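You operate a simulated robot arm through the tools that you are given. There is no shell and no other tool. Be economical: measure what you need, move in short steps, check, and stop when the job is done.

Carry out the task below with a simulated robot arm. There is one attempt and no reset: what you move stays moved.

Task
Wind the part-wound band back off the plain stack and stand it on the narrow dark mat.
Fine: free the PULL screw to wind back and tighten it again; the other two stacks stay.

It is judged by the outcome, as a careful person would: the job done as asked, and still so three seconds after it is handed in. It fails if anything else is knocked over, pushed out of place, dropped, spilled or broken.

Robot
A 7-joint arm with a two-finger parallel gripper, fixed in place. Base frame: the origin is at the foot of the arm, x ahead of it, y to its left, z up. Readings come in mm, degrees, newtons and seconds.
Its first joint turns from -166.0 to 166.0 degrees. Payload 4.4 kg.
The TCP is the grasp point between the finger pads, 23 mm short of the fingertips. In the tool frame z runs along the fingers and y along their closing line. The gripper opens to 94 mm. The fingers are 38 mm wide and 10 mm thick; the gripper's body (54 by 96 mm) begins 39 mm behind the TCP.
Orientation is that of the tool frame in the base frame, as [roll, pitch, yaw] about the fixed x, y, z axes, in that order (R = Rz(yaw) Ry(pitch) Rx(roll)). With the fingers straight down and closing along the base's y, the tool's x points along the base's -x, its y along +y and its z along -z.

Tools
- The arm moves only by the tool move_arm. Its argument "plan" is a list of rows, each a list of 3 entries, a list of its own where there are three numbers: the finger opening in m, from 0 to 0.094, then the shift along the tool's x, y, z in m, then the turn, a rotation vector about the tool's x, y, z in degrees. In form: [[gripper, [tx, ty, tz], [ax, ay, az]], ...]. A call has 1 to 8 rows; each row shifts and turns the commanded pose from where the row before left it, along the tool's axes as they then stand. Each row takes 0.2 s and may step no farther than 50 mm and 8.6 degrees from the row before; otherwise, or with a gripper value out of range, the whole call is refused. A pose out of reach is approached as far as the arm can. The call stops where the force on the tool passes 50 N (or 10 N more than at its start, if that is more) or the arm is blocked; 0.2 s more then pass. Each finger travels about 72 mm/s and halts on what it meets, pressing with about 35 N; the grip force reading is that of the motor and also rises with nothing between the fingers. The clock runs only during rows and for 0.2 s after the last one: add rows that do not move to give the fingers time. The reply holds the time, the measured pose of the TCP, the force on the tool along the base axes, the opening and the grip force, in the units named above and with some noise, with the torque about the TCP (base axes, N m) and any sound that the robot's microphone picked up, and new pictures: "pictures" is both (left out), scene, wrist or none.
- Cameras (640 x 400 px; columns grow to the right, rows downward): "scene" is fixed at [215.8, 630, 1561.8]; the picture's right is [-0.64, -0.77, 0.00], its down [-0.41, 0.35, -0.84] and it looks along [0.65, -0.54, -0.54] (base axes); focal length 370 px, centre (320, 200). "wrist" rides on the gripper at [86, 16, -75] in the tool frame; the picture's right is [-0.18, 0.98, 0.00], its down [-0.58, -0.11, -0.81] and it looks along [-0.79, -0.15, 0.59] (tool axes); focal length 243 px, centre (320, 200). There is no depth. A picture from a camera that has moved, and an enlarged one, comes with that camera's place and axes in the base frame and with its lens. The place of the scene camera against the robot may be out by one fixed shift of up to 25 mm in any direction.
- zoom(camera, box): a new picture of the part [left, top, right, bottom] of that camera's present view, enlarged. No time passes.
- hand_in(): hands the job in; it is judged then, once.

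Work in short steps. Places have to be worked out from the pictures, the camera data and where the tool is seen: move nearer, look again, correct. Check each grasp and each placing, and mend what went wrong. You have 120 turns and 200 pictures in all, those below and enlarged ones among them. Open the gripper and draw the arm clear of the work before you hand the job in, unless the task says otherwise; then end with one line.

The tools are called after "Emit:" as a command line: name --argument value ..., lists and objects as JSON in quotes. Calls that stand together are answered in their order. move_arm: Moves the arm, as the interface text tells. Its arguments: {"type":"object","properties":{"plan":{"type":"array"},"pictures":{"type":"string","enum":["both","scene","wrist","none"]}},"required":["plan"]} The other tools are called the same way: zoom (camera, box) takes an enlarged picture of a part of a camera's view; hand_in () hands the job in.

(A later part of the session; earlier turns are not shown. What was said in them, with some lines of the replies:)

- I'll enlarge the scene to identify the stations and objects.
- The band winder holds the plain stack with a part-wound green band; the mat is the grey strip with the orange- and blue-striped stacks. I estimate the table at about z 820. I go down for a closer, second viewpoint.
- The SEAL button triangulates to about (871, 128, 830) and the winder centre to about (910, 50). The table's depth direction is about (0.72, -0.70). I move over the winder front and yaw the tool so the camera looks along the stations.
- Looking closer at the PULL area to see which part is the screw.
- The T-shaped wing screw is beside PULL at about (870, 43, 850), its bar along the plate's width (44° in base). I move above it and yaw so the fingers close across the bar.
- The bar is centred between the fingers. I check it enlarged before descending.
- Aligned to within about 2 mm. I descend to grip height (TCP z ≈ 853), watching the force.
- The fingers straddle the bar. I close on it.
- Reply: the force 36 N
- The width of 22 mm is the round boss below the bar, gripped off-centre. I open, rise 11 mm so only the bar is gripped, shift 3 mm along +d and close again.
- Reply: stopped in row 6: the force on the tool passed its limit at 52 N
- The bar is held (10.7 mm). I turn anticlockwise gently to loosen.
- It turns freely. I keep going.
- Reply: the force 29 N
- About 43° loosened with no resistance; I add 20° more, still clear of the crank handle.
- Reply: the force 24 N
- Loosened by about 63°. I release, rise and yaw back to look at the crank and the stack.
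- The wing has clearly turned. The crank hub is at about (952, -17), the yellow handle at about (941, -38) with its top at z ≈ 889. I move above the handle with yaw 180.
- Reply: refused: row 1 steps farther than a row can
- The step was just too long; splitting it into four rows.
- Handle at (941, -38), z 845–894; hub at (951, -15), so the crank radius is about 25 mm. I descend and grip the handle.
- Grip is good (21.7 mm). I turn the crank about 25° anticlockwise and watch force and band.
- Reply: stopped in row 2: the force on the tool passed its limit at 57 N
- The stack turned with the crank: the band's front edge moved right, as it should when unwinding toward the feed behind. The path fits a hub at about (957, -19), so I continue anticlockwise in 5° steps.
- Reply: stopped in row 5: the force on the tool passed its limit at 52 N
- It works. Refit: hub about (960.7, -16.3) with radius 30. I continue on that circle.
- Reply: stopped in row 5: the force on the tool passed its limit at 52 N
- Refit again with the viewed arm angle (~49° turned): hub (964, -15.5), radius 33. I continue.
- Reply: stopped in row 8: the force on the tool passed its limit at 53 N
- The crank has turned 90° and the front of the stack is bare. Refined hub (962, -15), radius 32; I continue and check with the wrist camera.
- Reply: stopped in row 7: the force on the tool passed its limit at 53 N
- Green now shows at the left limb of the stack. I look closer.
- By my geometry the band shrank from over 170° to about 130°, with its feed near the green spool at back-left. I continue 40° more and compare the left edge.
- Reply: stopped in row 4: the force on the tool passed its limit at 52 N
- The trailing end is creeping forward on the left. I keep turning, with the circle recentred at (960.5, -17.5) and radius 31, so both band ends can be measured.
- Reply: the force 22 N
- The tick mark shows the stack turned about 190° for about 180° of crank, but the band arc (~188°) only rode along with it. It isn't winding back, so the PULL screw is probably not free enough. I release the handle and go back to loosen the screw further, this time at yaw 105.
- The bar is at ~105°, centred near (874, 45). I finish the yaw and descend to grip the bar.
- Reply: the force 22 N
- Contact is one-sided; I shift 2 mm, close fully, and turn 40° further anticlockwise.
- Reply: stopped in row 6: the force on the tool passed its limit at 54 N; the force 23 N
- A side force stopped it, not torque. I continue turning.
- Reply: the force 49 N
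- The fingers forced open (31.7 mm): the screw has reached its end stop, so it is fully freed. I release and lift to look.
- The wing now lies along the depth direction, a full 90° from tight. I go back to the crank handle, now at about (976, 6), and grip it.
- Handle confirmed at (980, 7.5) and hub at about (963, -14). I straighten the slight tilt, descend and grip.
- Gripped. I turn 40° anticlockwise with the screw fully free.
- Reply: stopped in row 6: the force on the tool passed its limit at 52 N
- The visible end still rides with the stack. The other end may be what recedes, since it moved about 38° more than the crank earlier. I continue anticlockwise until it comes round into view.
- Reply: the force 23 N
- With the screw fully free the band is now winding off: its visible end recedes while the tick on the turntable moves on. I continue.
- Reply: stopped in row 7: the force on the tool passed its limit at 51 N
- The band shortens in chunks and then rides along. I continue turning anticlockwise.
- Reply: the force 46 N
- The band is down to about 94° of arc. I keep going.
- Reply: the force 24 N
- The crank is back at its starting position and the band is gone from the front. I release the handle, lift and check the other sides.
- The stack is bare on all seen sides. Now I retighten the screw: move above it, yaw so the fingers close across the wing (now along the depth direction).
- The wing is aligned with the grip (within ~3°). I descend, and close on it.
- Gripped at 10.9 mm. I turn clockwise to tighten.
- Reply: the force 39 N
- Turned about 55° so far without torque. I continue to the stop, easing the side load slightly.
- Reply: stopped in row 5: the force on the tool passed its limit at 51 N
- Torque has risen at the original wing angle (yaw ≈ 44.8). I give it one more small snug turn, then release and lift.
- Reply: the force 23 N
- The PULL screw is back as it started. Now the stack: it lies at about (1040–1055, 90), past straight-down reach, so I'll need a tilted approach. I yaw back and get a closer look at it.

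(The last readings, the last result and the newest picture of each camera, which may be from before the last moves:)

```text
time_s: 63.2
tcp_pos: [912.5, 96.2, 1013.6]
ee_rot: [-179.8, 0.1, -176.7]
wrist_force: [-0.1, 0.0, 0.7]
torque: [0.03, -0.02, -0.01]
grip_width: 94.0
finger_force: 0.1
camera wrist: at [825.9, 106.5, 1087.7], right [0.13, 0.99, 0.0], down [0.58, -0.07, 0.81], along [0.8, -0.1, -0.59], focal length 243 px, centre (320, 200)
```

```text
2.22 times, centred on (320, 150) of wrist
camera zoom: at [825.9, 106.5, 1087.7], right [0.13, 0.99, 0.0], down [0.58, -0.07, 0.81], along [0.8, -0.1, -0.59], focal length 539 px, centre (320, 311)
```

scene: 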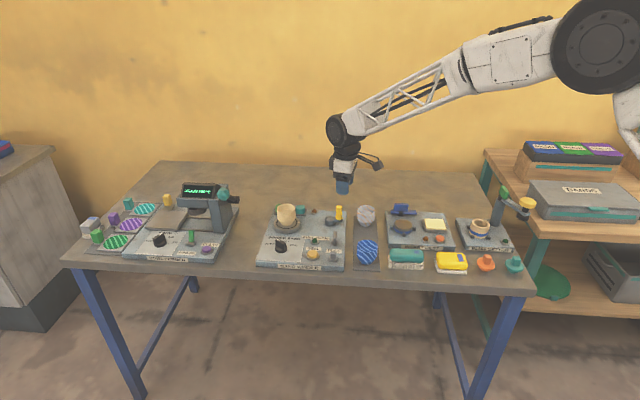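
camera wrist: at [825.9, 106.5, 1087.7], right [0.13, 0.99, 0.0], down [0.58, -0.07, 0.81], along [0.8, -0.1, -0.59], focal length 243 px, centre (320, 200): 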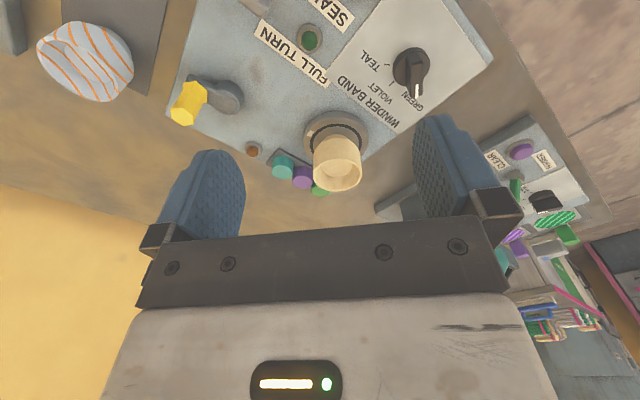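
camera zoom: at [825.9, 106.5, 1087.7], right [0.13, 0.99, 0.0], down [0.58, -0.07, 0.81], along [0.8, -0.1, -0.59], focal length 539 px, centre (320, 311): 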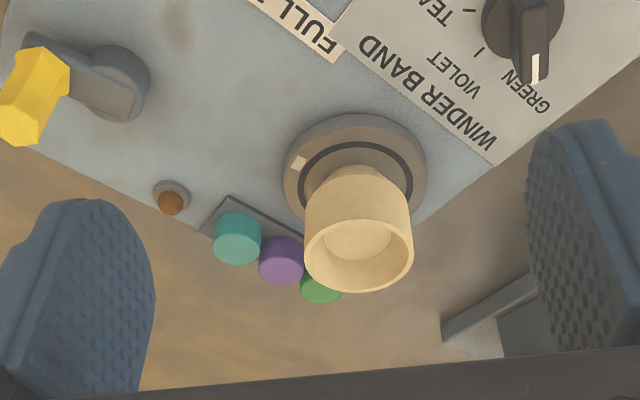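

The stack centre is at about (1037, 100), its rim at z ≈ 890 and the turntable at ≈ 832. I tilt the tool 20° outward and move to a pre-grasp above and short of the stack.

Emit:
move_arm --plan '[[0.094, [0, 0, 0], [0, -7, -2]], [0.094, [0, 0, 0], [0, -7, 0]], [0.094, [0, 0, 0], [0, -6, 0]], [0.094, [-0.035, -0.002, 0.03], [0, 0, 0]], [0.094, [-0.035, -0.002, 0.03], [0, 0, 0]], [0.094, [0, -0.002, 0.03], [0, 0, 0]]]' --pictures "both"

Emit:
zoom --camera "scene" --box '[250, 170, 350, 240]'

Emit:
zoom --camera "wrist" --box '[200, 60, 440, 240]'

```text
time_s: 64.6
tcp_pos: [1006.9, 97.7, 953.9]
ee_rot: [-179.8, 20.2, -174.7]
wrist_force: [0.4, -0.5, 0.3]
torque: [0.02, 0.02, 0.0]
grip_width: 94.2
finger_force: 0.1
camera wrist: at [900.7, 104.4, 992.8], right [0.08, 0.99, 0.06], down [0.27, -0.08, 0.96], along [0.96, -0.06, -0.28], focal length 243 px, centre (320, 200)
```

scene: 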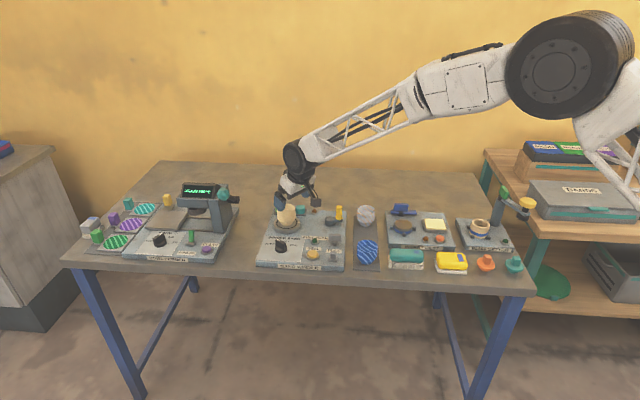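
wrist: 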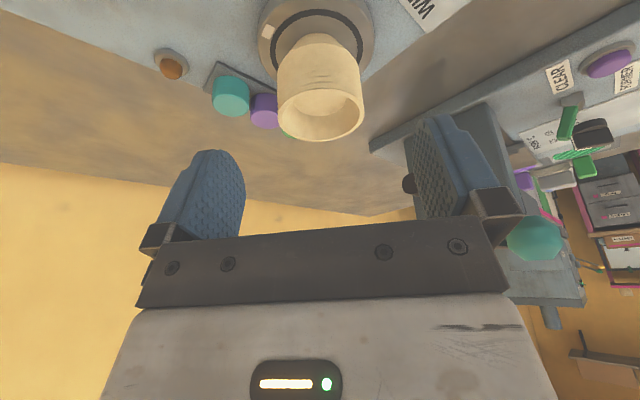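

```text
5.71 times, centred on (300, 205) of scene
camera zoom: at [215.8, 630.0, 1561.8], right [-0.64, -0.77, 0.0], down [-0.41, 0.35, -0.84], along [0.65, -0.54, -0.54], focal length 2112 px, centre (434, 171)
```

zoom: 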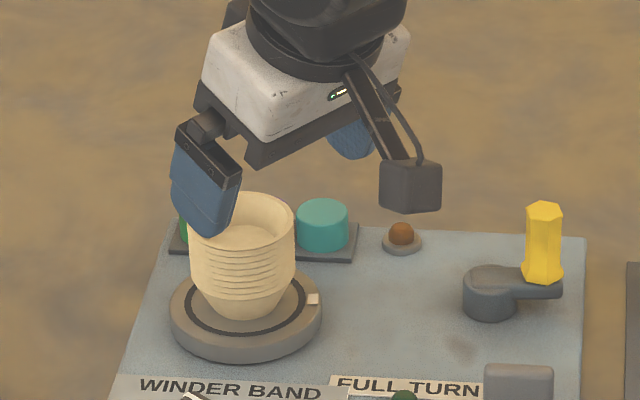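

```text
2.22 times, centred on (320, 150) of wrist
camera zoom: at [900.7, 104.4, 992.8], right [0.08, 0.99, 0.06], down [0.27, -0.08, 0.96], along [0.96, -0.06, -0.28], focal length 539 px, centre (320, 311)
```

zoom: 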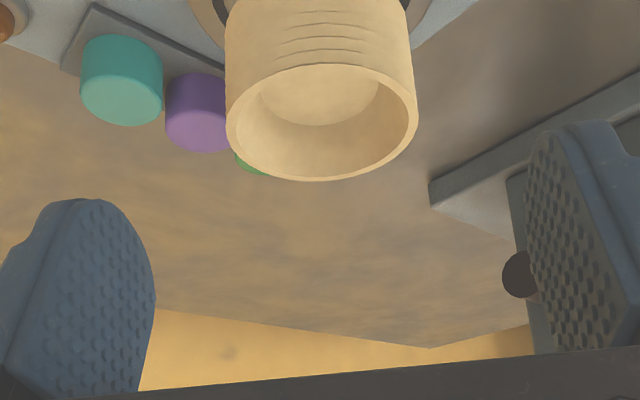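

The rim centre is at (1040, 100, 893), in line with the tool axis. I advance 85 mm along the tool axis with the fingers open.

Emit:
move_arm --plan '[[0.094, [-0.001, 0, 0.025], [0, 0, 0]], [0.094, [-0.001, 0, 0.025], [0, 0, 0]], [0.094, [-0.001, 0, 0.02], [0, 0, 0]], [0.094, [0, 0, 0.015], [0, 0, 0]]]' --pictures "both"

Emit:
zoom --camera "scene" --box '[250, 170, 350, 240]'

```text
time_s: 65.6
tcp_pos: [1037.6, 99.6, 873.7]
ee_rot: [-179.7, 20.2, -174.6]
wrist_force: [-0.5, -0.2, 0.2]
torque: [0.01, -0.01, -0.01]
grip_width: 93.9
finger_force: 0.1
camera wrist: at [931.8, 106.4, 914.5], right [0.08, 0.99, 0.06], down [0.28, -0.08, 0.96], along [0.96, -0.06, -0.28], focal length 243 px, centre (320, 200)
```

scene: 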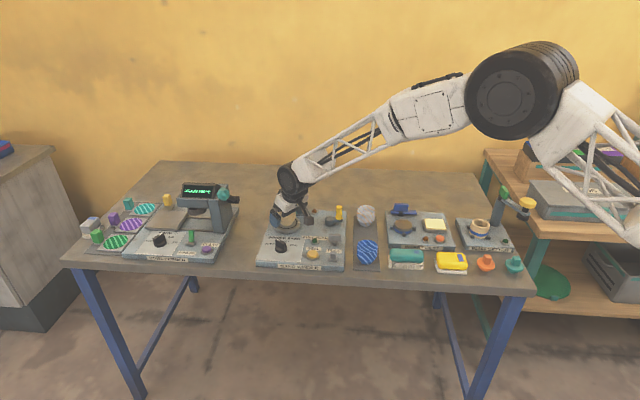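
wrist: 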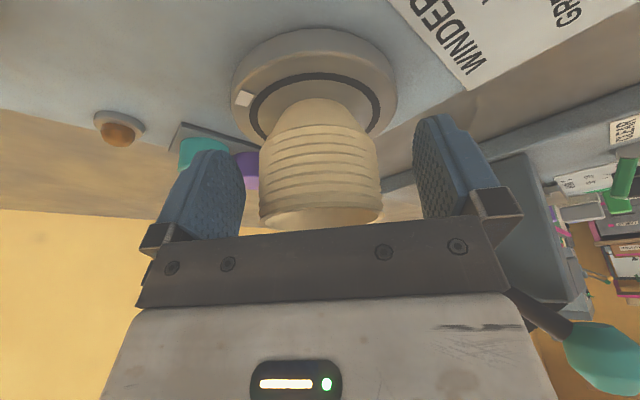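

```text
5.71 times, centred on (300, 205) of scene
camera zoom: at [215.8, 630.0, 1561.8], right [-0.64, -0.77, 0.0], down [-0.41, 0.35, -0.84], along [0.65, -0.54, -0.54], focal length 2112 px, centre (434, 171)
```

zoom: 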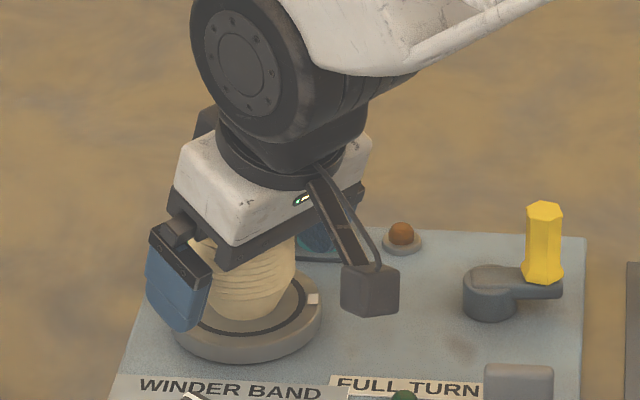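

The stack is centred between the fingers. I close gradually.

Emit:
move_arm --plan '[[0.075, [0, 0, 0], [0, 0, 0]], [0.06, [0, 0, 0], [0, 0, 0]], [0.054, [0, 0, 0], [0, 0, 0]], [0.05, [0, 0, 0], [0, 0, 0]], [0.05, [0, 0, 0], [0, 0, 0]]]' --pictures "wrist"

```text
time_s: 66.8
tcp_pos: [1038.5, 99.1, 873.6]
ee_rot: [-179.7, 20.2, -174.7]
wrist_force: [0.2, -1.8, 1.1]
torque: [0.02, 0.02, -0.04]
grip_width: 58.5
finger_force: 35.3
camera wrist: at [931.5, 106.4, 914.3], right [0.08, 0.99, 0.06], down [0.28, -0.08, 0.96], along [0.96, -0.06, -0.28], focal length 243 px, centre (320, 200)
```

wrist: 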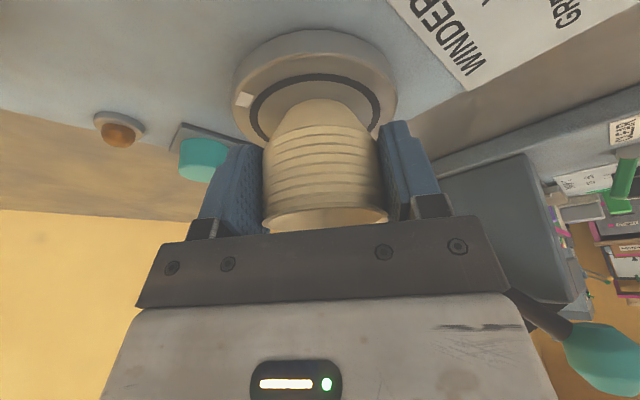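

Held at 58.5 mm. I lift 20 mm vertically and check.

Emit:
move_arm --plan '[[0.05, [-0.0017, 0, -0.0047], [0, 0, 0]], [0.05, [-0.0026, 0, -0.007], [0, 0, 0]], [0.05, [-0.0026, 0, -0.007], [0, 0, 0]]]' --pictures "wrist"

Emit:
zoom --camera "scene" --box '[250, 170, 350, 240]'

```text
time_s: 67.6
tcp_pos: [1039.2, 100.5, 894.0]
ee_rot: [-179.7, 20.1, -174.7]
wrist_force: [0.3, -0.2, -0.8]
torque: [0.02, -0.01, 0.02]
grip_width: 58.7
finger_force: 34.9
camera wrist: at [932.3, 107.1, 934.5], right [0.08, 0.99, 0.06], down [0.28, -0.08, 0.96], along [0.96, -0.06, -0.28], focal length 243 px, centre (320, 200)
```

wrist: 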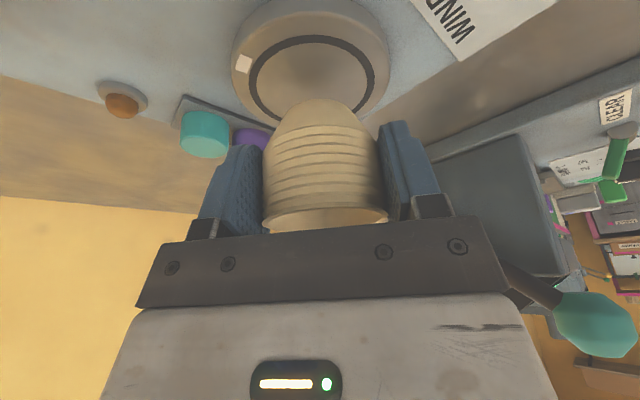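

```text
5.71 times, centred on (300, 205) of scene
camera zoom: at [215.8, 630.0, 1561.8], right [-0.64, -0.77, 0.0], down [-0.41, 0.35, -0.84], along [0.65, -0.54, -0.54], focal length 2112 px, centre (434, 171)
```

zoom: 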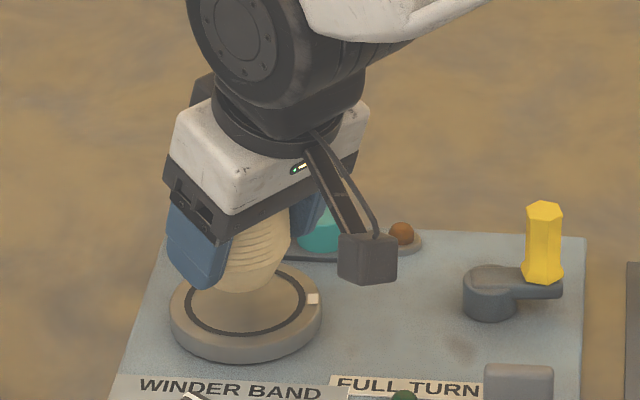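

The whole stack came up cleanly. I raise it to transit height and carry it level toward the mat.

Emit:
move_arm --plan '[[0.05, [-0.0114, 0, -0.031], [0, 0, 0]], [0.05, [-0.0114, 0, -0.031], [0, 0, 0]], [0.05, [0.0173, -0.0113, -0.0064], [0, 0, 0]], [0.05, [0.0346, -0.0225, -0.0127], [0, 0, 0]], [0.05, [0.0346, -0.0225, -0.0127], [0, 0, 0]], [0.05, [0.0346, -0.0225, -0.0127], [0, 0, 0]], [0.05, [0.0173, -0.0113, -0.0064], [0, 0, 0]]]' --pictures "both"

```text
time_s: 69.2
tcp_pos: [900.6, -2.4, 960.2]
ee_rot: [-179.7, 20.2, -174.7]
wrist_force: [-0.5, -0.5, -1.7]
torque: [0.05, 0.02, 0.03]
grip_width: 58.6
finger_force: 35.5
camera wrist: at [793.0, 4.3, 1000.5], right [0.08, 0.99, 0.06], down [0.28, -0.08, 0.96], along [0.96, -0.06, -0.28], focal length 243 px, centre (320, 200)
```

scene: 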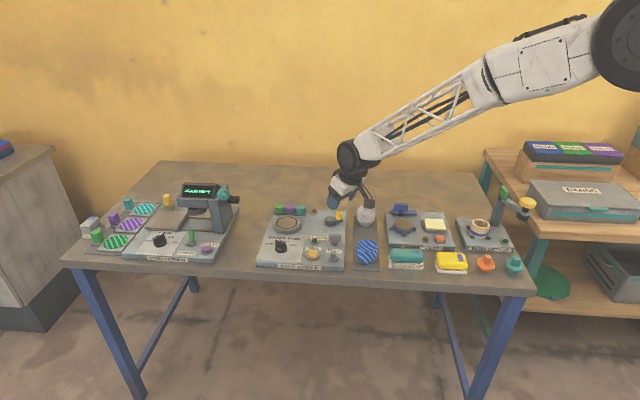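
wrist: 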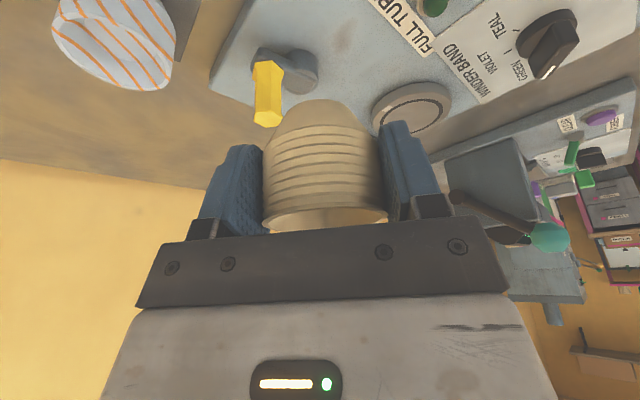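

I pull back to look at the mat and its two stacks.

Emit:
move_arm --plan '[[0.05, [0.0356, -0.0058, -0.021], [0, 0, 0]], [0.05, [0.0356, -0.0058, -0.021], [0, 0, 0]], [0.05, [0.0356, -0.0058, -0.021], [0, 0, 0]], [0.05, [0.0356, -0.0058, -0.021], [0, 0, 0]]]' --pictures "wrist"

Emit:
zoom --camera "wrist" --box '[160, 0, 480, 200]'

Emit:
zoom --camera "scene" --box '[320, 190, 430, 280]'

```text
time_s: 70.2
tcp_pos: [740.6, -39.9, 993.6]
ee_rot: [-179.7, 20.1, -174.8]
wrist_force: [0.3, 0.6, -1.1]
torque: [0.02, 0.0, 0.0]
grip_width: 59.0
finger_force: 35.0
camera wrist: at [633.8, -33.2, 1032.6], right [0.08, 0.99, 0.06], down [0.28, -0.08, 0.96], along [0.96, -0.06, -0.28], focal length 243 px, centre (320, 200)
```

wrist: 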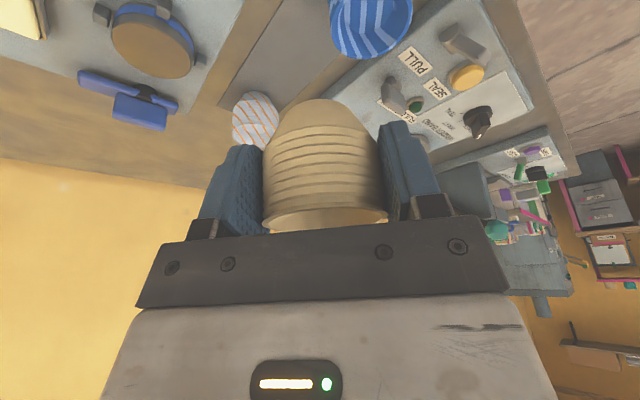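

```text
2.00 times, centred on (320, 100) of wrist
camera zoom: at [633.8, -33.2, 1032.6], right [0.08, 0.99, 0.06], down [0.28, -0.08, 0.96], along [0.96, -0.06, -0.28], focal length 485 px, centre (320, 400)
```

zoom: 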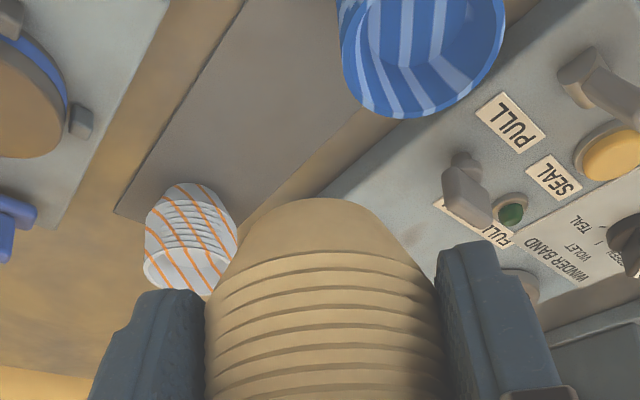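

```text
4.44 times, centred on (375, 235) of scene
camera zoom: at [215.8, 630.0, 1561.8], right [-0.64, -0.77, 0.0], down [-0.41, 0.35, -0.84], along [0.65, -0.54, -0.54], focal length 1642 px, centre (76, 44)
```

zoom: 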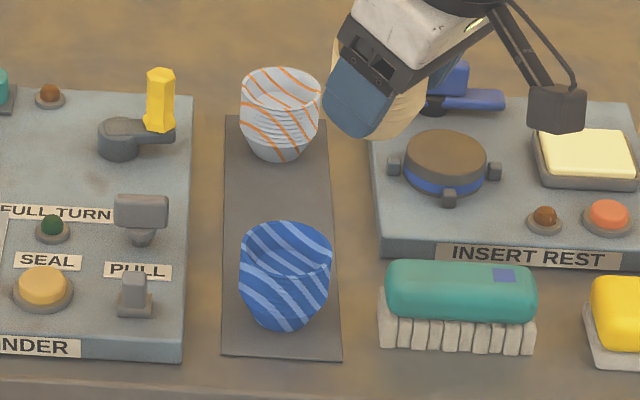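

Blue stack about (762, 22), orange about (888, -110): the free middle of the mat is about (825, -44), with roughly 90 mm to each neighbour. I yaw so the wrist leans away from both stacks and move above the middle.

Emit:
move_arm --plan '[[0.05, [0, 0, 0], [-2.83, 0, -7.7]], [0.05, [0, 0, 0], [-2.83, 0, -7.7]], [0.05, [0, 0, 0], [-2.83, 0, -7.7]], [0.05, [0, 0, 0], [-2.83, 0, -7.7]], [0.05, [-0.0128, -0.0184, 0.0273], [0, 0, 0]], [0.05, [-0.0128, -0.0184, 0.0273], [0, 0, 0]], [0.05, [-0.0128, -0.0184, 0.0273], [0, 0, 0]]]' --pictures "both"

Emit:
zoom --camera "scene" --box '[310, 180, 430, 280]'

Emit:
zoom --camera "wrist" --box '[120, 0, 520, 240]'

```text
time_s: 71.8
tcp_pos: [825.9, -43.9, 929.9]
ee_rot: [-179.8, 20.1, -141.8]
wrist_force: [0.3, 0.5, -1.1]
torque: [-0.02, 0.02, 0.03]
grip_width: 58.5
finger_force: 35.0
camera wrist: at [732.1, -97.1, 968.8], right [-0.47, 0.88, 0.06], down [0.28, 0.08, 0.96], along [0.84, 0.47, -0.28], focal length 243 px, centre (320, 200)
```

scene: 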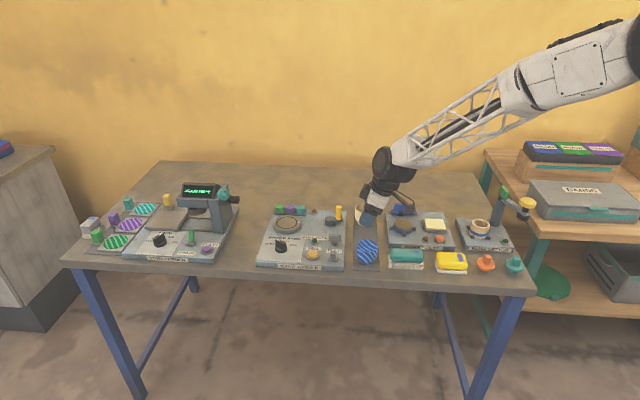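
wrist: 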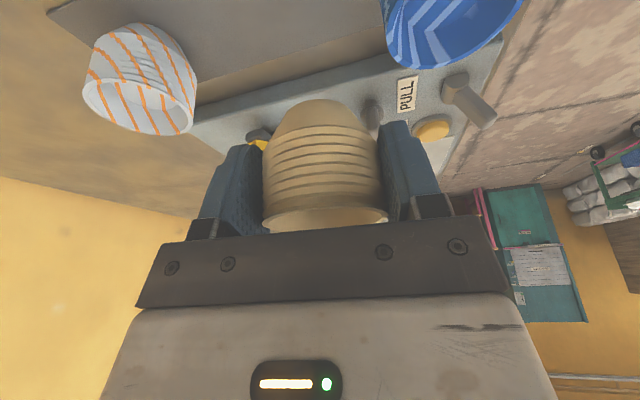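

```text
4.00 times, centred on (370, 230) of scene
camera zoom: at [215.8, 630.0, 1561.8], right [-0.64, -0.77, 0.0], down [-0.41, 0.35, -0.84], along [0.65, -0.54, -0.54], focal length 1478 px, centre (120, 80)
```

zoom: 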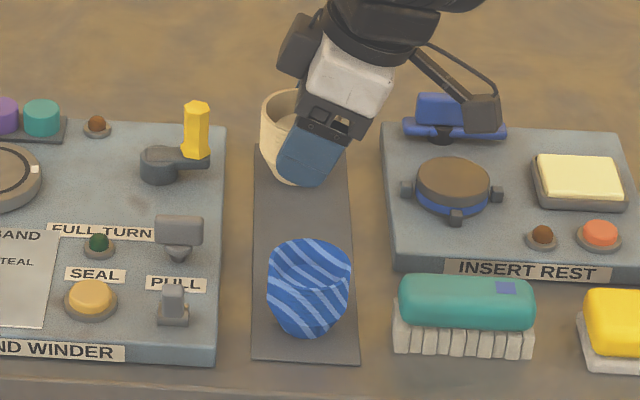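

```text
1.60 times, centred on (320, 120) of wrist
camera zoom: at [732.1, -97.1, 968.8], right [-0.47, 0.88, 0.06], down [0.28, 0.08, 0.96], along [0.84, 0.47, -0.28], focal length 388 px, centre (320, 328)
```

zoom: 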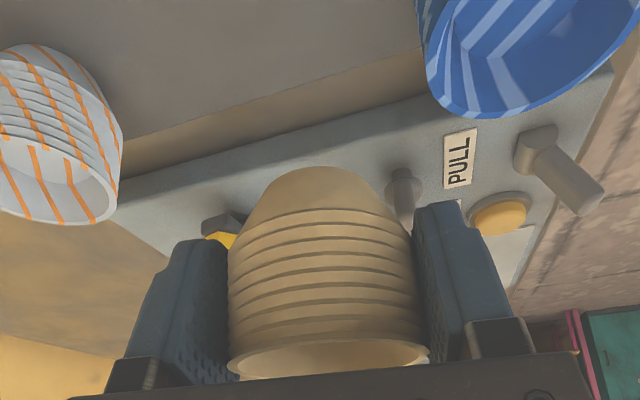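

Scene-based separation is about 189 mm with the middle at (828, -55). I adjust there and descend 50 mm.

Emit:
move_arm --plan '[[0.05, [0.0055, -0.0025, 0.0113], [0, 0, 0]], [0.05, [0.0055, -0.0025, 0.0113], [0, 0, 0]], [0.05, [0.0055, -0.0025, 0.0113], [0, 0, 0]], [0.05, [0.0055, -0.0025, 0.0113], [0, 0, 0]]]' --pictures "wrist"

Emit:
zoom --camera "scene" --box '[330, 190, 400, 280]'

```text
time_s: 72.8
tcp_pos: [829.6, -54.8, 877.8]
ee_rot: [-179.7, 20.0, -141.8]
wrist_force: [-0.7, -0.6, -1.2]
torque: [-0.01, 0.01, 0.03]
grip_width: 58.5
finger_force: 34.9
camera wrist: at [733.9, -108.3, 918.5], right [-0.47, 0.88, 0.06], down [0.28, 0.08, 0.96], along [0.84, 0.47, -0.28], focal length 243 px, centre (320, 200)
```

wrist: 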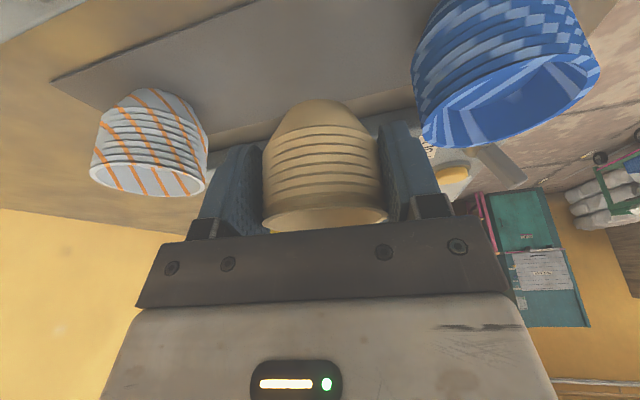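

```text
4.44 times, centred on (365, 235) of scene
camera zoom: at [215.8, 630.0, 1561.8], right [-0.64, -0.77, 0.0], down [-0.41, 0.35, -0.84], along [0.65, -0.54, -0.54], focal length 1642 px, centre (120, 44)
```

zoom: 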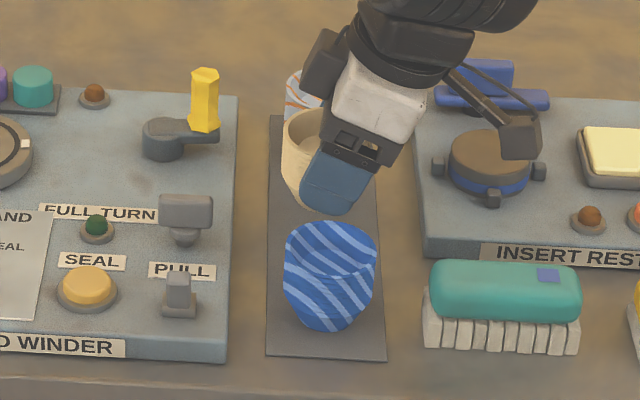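

The neighbours are clear on both sides. I lower slowly, reading force for contact.

Emit:
move_arm --plan '[[0.05, [0.00275, 0, 0.0075], [0, 0, 0]], [0.05, [0.00206, 0, 0.00563], [0, 0, 0]], [0.05, [0, 0, 0], [0, 0, 0]]]' --pictures "wrist"

Emit:
zoom --camera "scene" --box '[330, 190, 400, 280]'

```text
time_s: 73.6
tcp_pos: [827.8, -55.4, 864.8]
ee_rot: [-179.8, 20.0, -142.0]
wrist_force: [0.7, 0.7, -0.9]
torque: [-0.02, 0.01, -0.02]
grip_width: 58.7
finger_force: 34.6
camera wrist: at [734.3, -108.6, 904.7], right [-0.47, 0.88, 0.06], down [0.28, 0.08, 0.96], along [0.84, 0.47, -0.28], focal length 243 px, centre (320, 200)
```

wrist: 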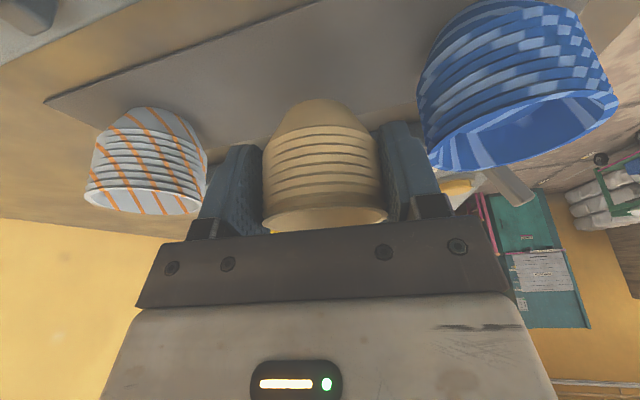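

```text
4.44 times, centred on (365, 235) of scene
camera zoom: at [215.8, 630.0, 1561.8], right [-0.64, -0.77, 0.0], down [-0.41, 0.35, -0.84], along [0.65, -0.54, -0.54], focal length 1642 px, centre (120, 44)
```

zoom: 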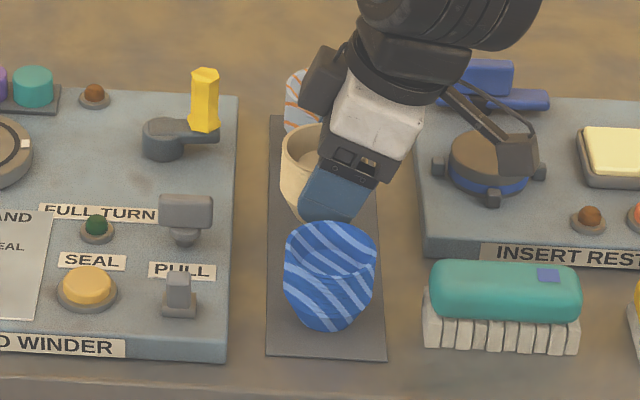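

No contact yet. The blue stack looks nearer, so I shift 5 mm toward the orange side and keep lowering.

Emit:
move_arm --plan '[[0.05, [0, -0.005, 0], [0, 0, 0]], [0.05, [0.0014, 0, 0.00376], [0, 0, 0]], [0.05, [0.0007, 0, 0.0019], [0, 0, 0]], [0.05, [0, 0, 0], [0, 0, 0]]]' --pictures "none"

```text
time_s: 74.6
tcp_pos: [829.6, -59.0, 858.3]
ee_rot: [-179.9, 20.0, -141.9]
wrist_force: [-0.2, -0.1, -1.3]
torque: [0.0, 0.03, -0.02]
grip_width: 58.9
finger_force: 35.0
```

Emit:
move_arm --plan '[[0.05, [0.0007, 0, 0.0019], [0, 0, 0]], [0.05, [0.0007, 0, 0.0019], [0, 0, 0]], [0.05, [0, 0, 0], [0, 0, 0]]]' --pictures "none"

Emit:
zoom --camera "wrist" --box '[200, 60, 460, 240]'

```text
time_s: 75.4
tcp_pos: [831.3, -59.1, 854.8]
ee_rot: [-179.8, 20.0, -141.8]
wrist_force: [-0.8, -0.6, -1.4]
torque: [-0.03, 0.02, 0.01]
grip_width: 58.6
finger_force: 35.2
```

```text
2.22 times, centred on (330, 150) of wrist
camera zoom: at [737.9, -112.3, 894.7], right [-0.47, 0.88, 0.06], down [0.28, 0.08, 0.96], along [0.84, 0.47, -0.28], focal length 539 px, centre (298, 311)
```

zoom: 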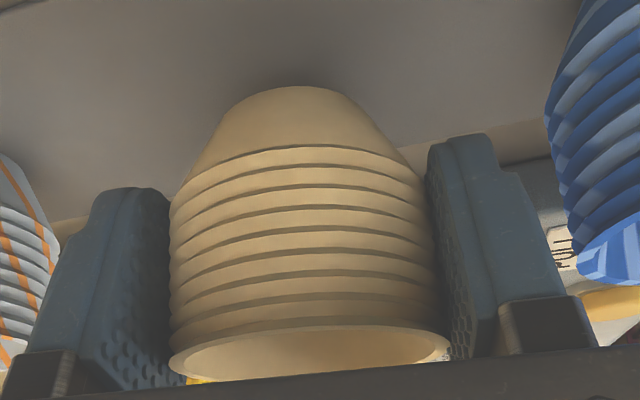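

Clear on both sides and close to the mat. I continue in 2 mm steps.

Emit:
move_arm --plan '[[0.05, [0.0007, 0, 0.0019], [0, 0, 0]], [0.05, [0.0007, 0, 0.0019], [0, 0, 0]], [0.05, [0, 0, 0], [0, 0, 0]]]' --pictures "none"

Emit:
zoom --camera "wrist" --box '[200, 60, 460, 240]'

```text
time_s: 76.2
tcp_pos: [830.3, -59.5, 849.9]
ee_rot: [-179.8, 20.0, -141.9]
wrist_force: [0.2, -0.2, -1.5]
torque: [-0.03, 0.01, 0.03]
grip_width: 58.7
finger_force: 35.4
```

```text
2.22 times, centred on (330, 150) of wrist
camera zoom: at [737.9, -112.5, 890.5], right [-0.47, 0.88, 0.06], down [0.28, 0.08, 0.96], along [0.84, 0.47, -0.28], focal length 539 px, centre (298, 311)
```

zoom: 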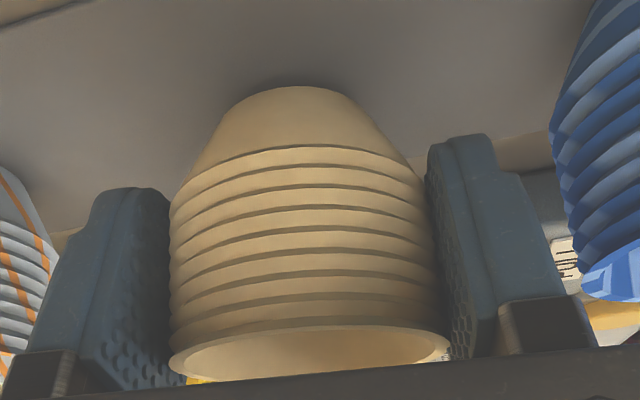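

No contact yet; continuing down.

Emit:
move_arm --plan '[[0.05, [0.0007, 0, 0.0019], [0, 0, 0]], [0.05, [0.0007, 0, 0.0019], [0, 0, 0]], [0.05, [0, 0, 0], [0, 0, 0]]]' --pictures "none"

Emit:
zoom --camera "scene" --box '[330, 190, 400, 280]'

```text
time_s: 77.0
tcp_pos: [831.4, -59.5, 845.2]
ee_rot: [-179.9, 20.1, -141.9]
wrist_force: [-0.5, -0.3, -1.4]
torque: [-0.01, -0.05, 0.03]
grip_width: 58.7
finger_force: 35.7
```

```text
4.44 times, centred on (365, 235) of scene
camera zoom: at [215.8, 630.0, 1561.8], right [-0.64, -0.77, 0.0], down [-0.41, 0.35, -0.84], along [0.65, -0.54, -0.54], focal length 1642 px, centre (120, 44)
```

zoom: 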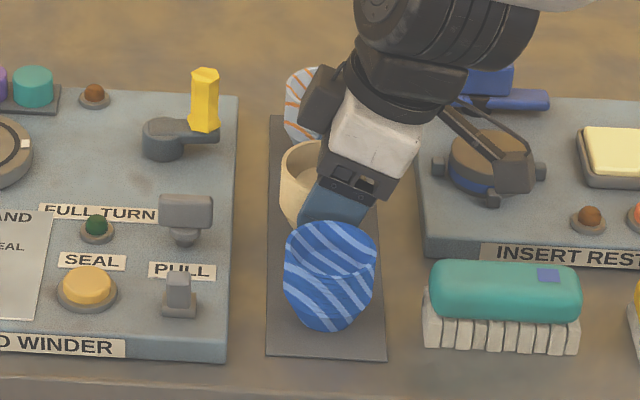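

Emit:
move_arm --plan '[[0.05, [0.0007, 0, 0.0019], [0, 0, 0]], [0.05, [0.0007, 0, 0.0019], [0, 0, 0]], [0.05, [0, 0, 0], [0, 0, 0]]]' --pictures "none"

Emit:
zoom --camera "wrist" --box '[140, 20, 500, 240]'

```text
time_s: 77.8
tcp_pos: [831.2, -59.6, 841.7]
ee_rot: [-179.8, 20.0, -141.9]
wrist_force: [0.1, -0.3, -1.4]
torque: [-0.01, 0.03, 0.02]
grip_width: 58.7
finger_force: 35.2
```

```text
1.78 times, centred on (320, 130) of wrist
camera zoom: at [737.2, -112.6, 881.7], right [-0.47, 0.88, 0.06], down [0.28, 0.08, 0.96], along [0.84, 0.47, -0.28], focal length 431 px, centre (320, 324)
```

zoom: 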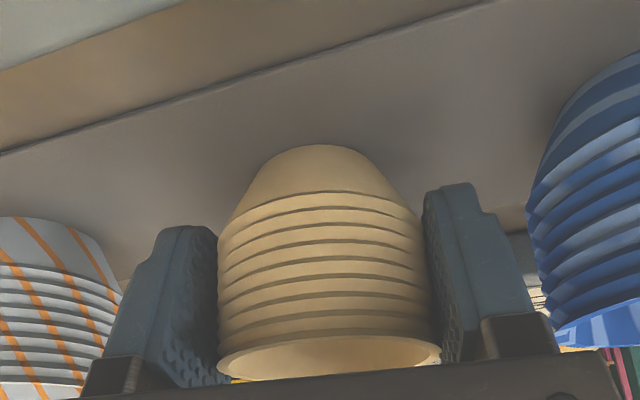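

The base is near z ≈ 807, close to the mat level I infer from the neighbours. I creep on.

Emit:
move_arm --plan '[[0.05, [0.0005, 0, 0.0014], [0, 0, 0]], [0.05, [0.0005, 0, 0.0014], [0, 0, 0]], [0.05, [0, 0, 0], [0, 0, 0]]]' --pictures "none"

Emit:
move_arm --plan '[[0.05, [0.0003, 0, 0.0009], [0, 0, 0]], [0.05, [0.0003, 0, 0.0009], [0, 0, 0]], [0.05, [0, 0, 0], [0, 0, 0]]]' --pictures "none"

```text
time_s: 78.6
tcp_pos: [831.5, -60.1, 840.6]
ee_rot: [-179.6, 20.3, -141.9]
wrist_force: [-8.6, 3.7, 34.5]
torque: [0.69, 0.55, 0.11]
grip_width: 58.7
finger_force: 35.3
```

```text
time_s: 79.4
tcp_pos: [831.5, -60.2, 837.3]
ee_rot: [-179.7, 20.1, -142.0]
wrist_force: [8.1, 1.5, 37.8]
torque: [0.51, -0.02, -0.03]
grip_width: 58.9
finger_force: 34.6
```

Contact at about 35 N. I ease up 1.5 mm to relieve the load and look at the base.

Emit:
move_arm --plan '[[0.05, [-0.0005, 0, -0.0014], [0, 0, 0]], [0.05, [0, 0, 0], [0, 0, 0]]]' --pictures "wrist"

Emit:
zoom --camera "wrist" --box '[220, 60, 440, 200]'

Emit:
zoom --camera "scene" --box '[340, 200, 390, 265]'

```text
time_s: 80.0
tcp_pos: [830.2, -59.7, 837.7]
ee_rot: [-179.7, 20.1, -142.0]
wrist_force: [8.3, 0.4, 20.6]
torque: [0.25, -0.26, -0.1]
grip_width: 58.7
finger_force: 35.5
camera wrist: at [737.0, -113.1, 878.2], right [-0.47, 0.88, 0.06], down [0.28, 0.08, 0.96], along [0.84, 0.47, -0.28], focal length 243 px, centre (320, 200)
```

wrist: 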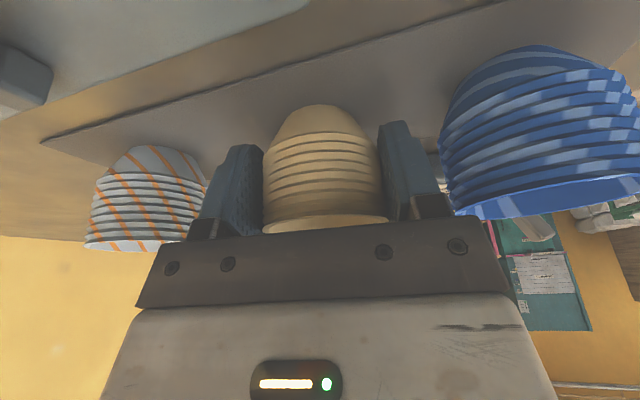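

```text
2.86 times, centred on (330, 130) of wrist
camera zoom: at [737.0, -113.1, 878.2], right [-0.47, 0.88, 0.06], down [0.28, 0.08, 0.96], along [0.84, 0.47, -0.28], focal length 693 px, centre (291, 400)
```

zoom: 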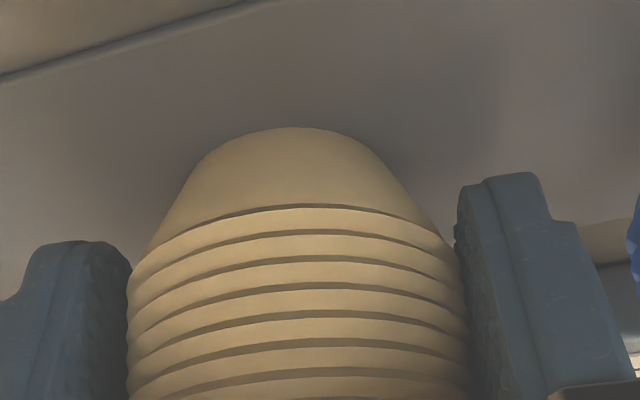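

```text
6.15 times, centred on (365, 232) of scene
camera zoom: at [215.8, 630.0, 1561.8], right [-0.64, -0.77, 0.0], down [-0.41, 0.35, -0.84], along [0.65, -0.54, -0.54], focal length 2274 px, centre (43, 0)
```

zoom: 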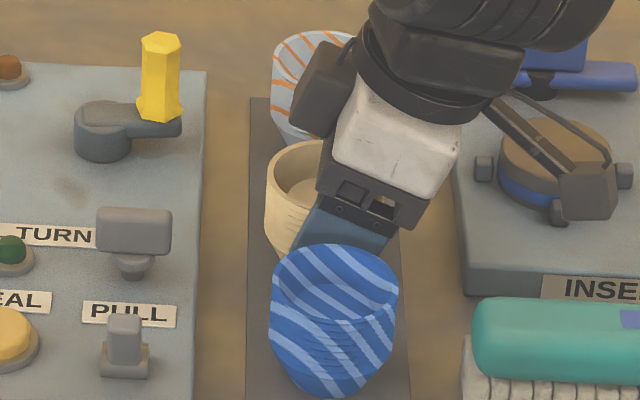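

The stack's base is on the mat, fingertips above it. I relieve the remaining load, then open slightly.

Emit:
move_arm --plan '[[0.05, [-0.0002, 0, -0.0007], [0, 0, 0]], [0.058, [0, 0, 0], [0, 0, 0]], [0.062, [0, 0, 0], [0, 0, 0]], [0.068, [0, 0, 0], [0, 0, 0]], [0.07, [0, 0, 0], [0, 0, 0]]]' --pictures "wrist"

Emit:
zoom --camera "wrist" --box '[140, 20, 500, 240]'

```text
time_s: 81.2
tcp_pos: [830.0, -59.8, 840.3]
ee_rot: [-179.8, 20.0, -141.9]
wrist_force: [-0.5, 0.5, -0.9]
torque: [0.02, 0.04, -0.01]
grip_width: 70.2
finger_force: 0.0
camera wrist: at [737.0, -113.4, 879.6], right [-0.47, 0.88, 0.06], down [0.28, 0.08, 0.96], along [0.84, 0.47, -0.28], focal length 243 px, centre (320, 200)
```

wrist: 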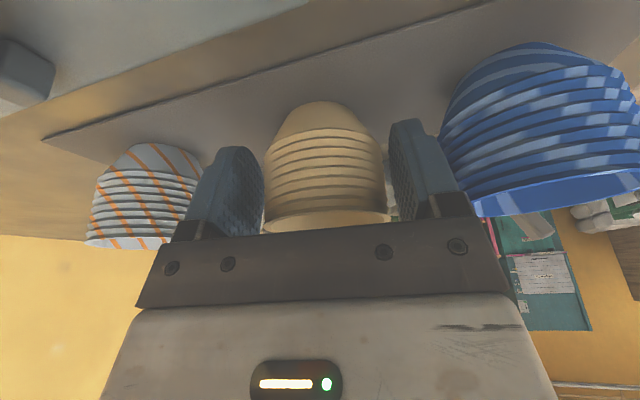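

```text
1.78 times, centred on (320, 130) of wrist
camera zoom: at [737.0, -113.4, 879.6], right [-0.47, 0.88, 0.06], down [0.28, 0.08, 0.96], along [0.84, 0.47, -0.28], focal length 431 px, centre (320, 324)
```

zoom: 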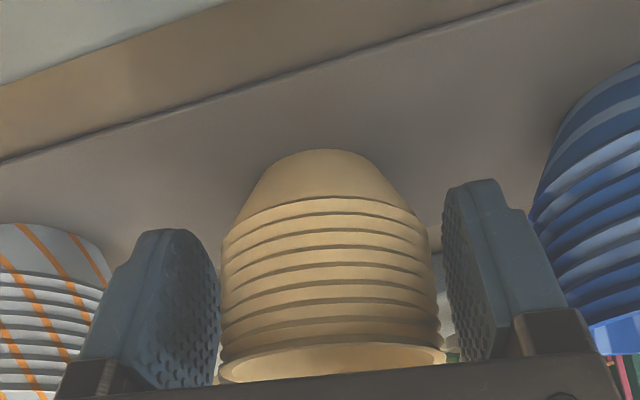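

Released and standing upright. I centre the fingers 3 mm and withdraw along the tool axis.

Emit:
move_arm --plan '[[0.072, [0, -0.0025, 0], [0, 0, 0]], [0.072, [0, 0, -0.012], [0, 0, 0]], [0.072, [0, 0, -0.02], [0, 0, 0]], [0.072, [0, 0, -0.03], [0, 0, 0]], [0.072, [0, 0, -0.03], [0, 0, 0]]]' --pictures "wrist"

Emit:
zoom --camera "scene" --box '[310, 180, 430, 280]'

```text
time_s: 82.4
tcp_pos: [807.5, -80.7, 927.1]
ee_rot: [-179.7, 20.0, -141.8]
wrist_force: [-0.3, 0.3, 0.5]
torque: [0.03, -0.01, 0.01]
grip_width: 72.1
finger_force: 0.1
camera wrist: at [714.6, -133.7, 966.8], right [-0.47, 0.88, 0.06], down [0.28, 0.08, 0.96], along [0.84, 0.47, -0.28], focal length 243 px, centre (320, 200)
```

wrist: 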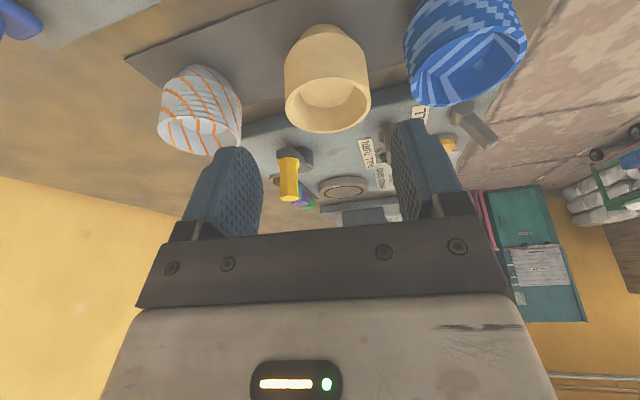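

```text
4.00 times, centred on (370, 230) of scene
camera zoom: at [215.8, 630.0, 1561.8], right [-0.64, -0.77, 0.0], down [-0.41, 0.35, -0.84], along [0.65, -0.54, -0.54], focal length 1478 px, centre (120, 80)
```

zoom: 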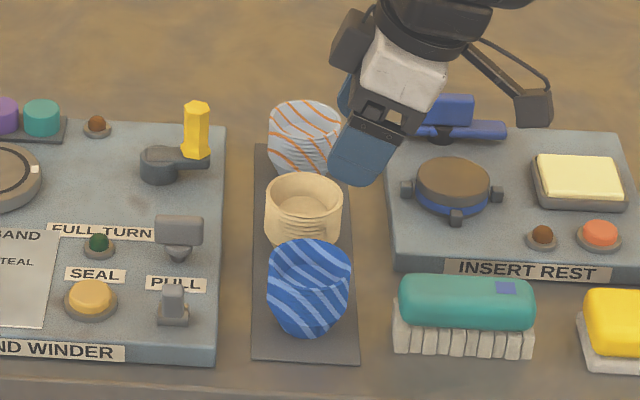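

The plain stack stands upright on the mat between the other two, which are undisturbed. I raise the arm well clear and check the whole scene.

Emit:
move_arm --plan '[[0.072, [-0.012, 0, -0.04], [0, 0, 0]], [0.072, [-0.012, 0, -0.04], [0, 0, 0]], [0.094, [0, 0, -0.045], [0, 0, 0]], [0.094, [0, 0, -0.045], [0, 0, 0]], [0.094, [0, 0, -0.045], [0, 0, 0]]]' --pictures "both"

Emit:
zoom --camera "scene" --box '[250, 185, 400, 280]'

```text
time_s: 83.6
tcp_pos: [766.7, -113.2, 1134.4]
ee_rot: [-179.9, 19.9, -141.8]
wrist_force: [0.1, 0.0, -0.7]
torque: [0.01, -0.06, 0.02]
grip_width: 93.9
finger_force: 0.0
camera wrist: at [674.1, -166.0, 1175.4], right [-0.47, 0.88, 0.06], down [0.28, 0.08, 0.96], along [0.84, 0.47, -0.29], focal length 243 px, centre (320, 200)
```

scene: 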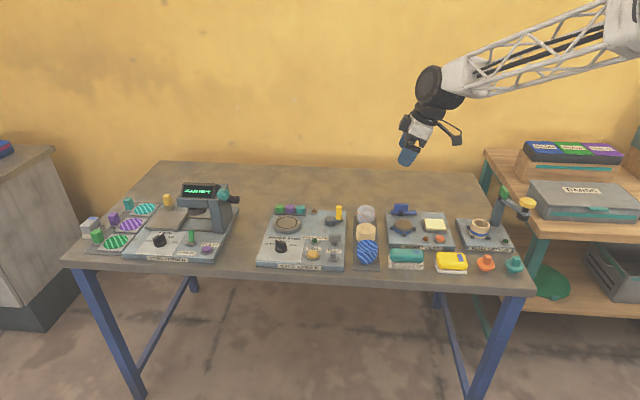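
wrist: 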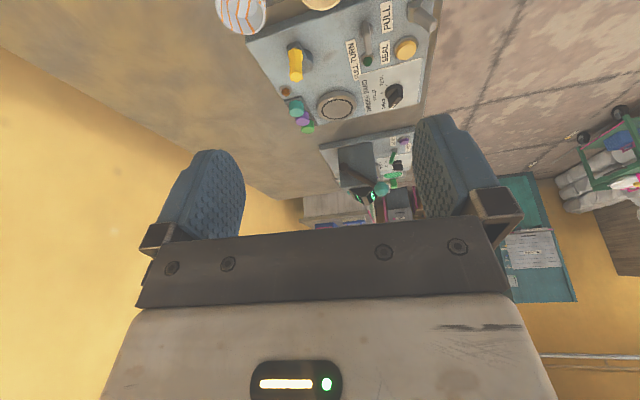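

```text
4.21 times, centred on (325, 232) of scene
camera zoom: at [215.8, 630.0, 1561.8], right [-0.64, -0.77, 0.0], down [-0.41, 0.35, -0.84], along [0.65, -0.54, -0.54], focal length 1556 px, centre (299, 63)
```

zoom: 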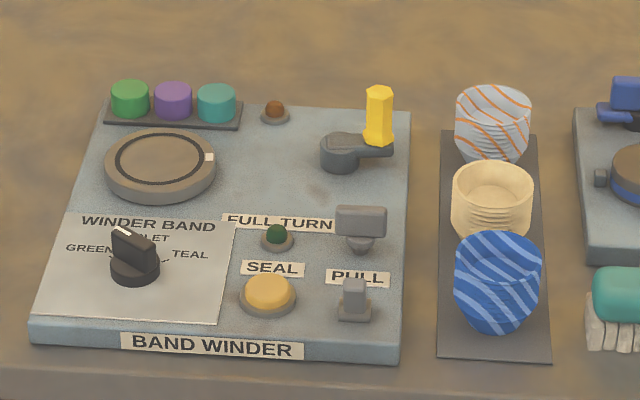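

Everything is in order: band off, screw tight, plain stack standing on the mat, other stacks in place, arm clear. I hand in.

Emit:
hand_in

```text
The job is handed in.
```

The band is wound back off the plain stack, which now stands on the narrow dark mat between the other two stacks. Those two look undisturbed, and the PULL screw is tight again.
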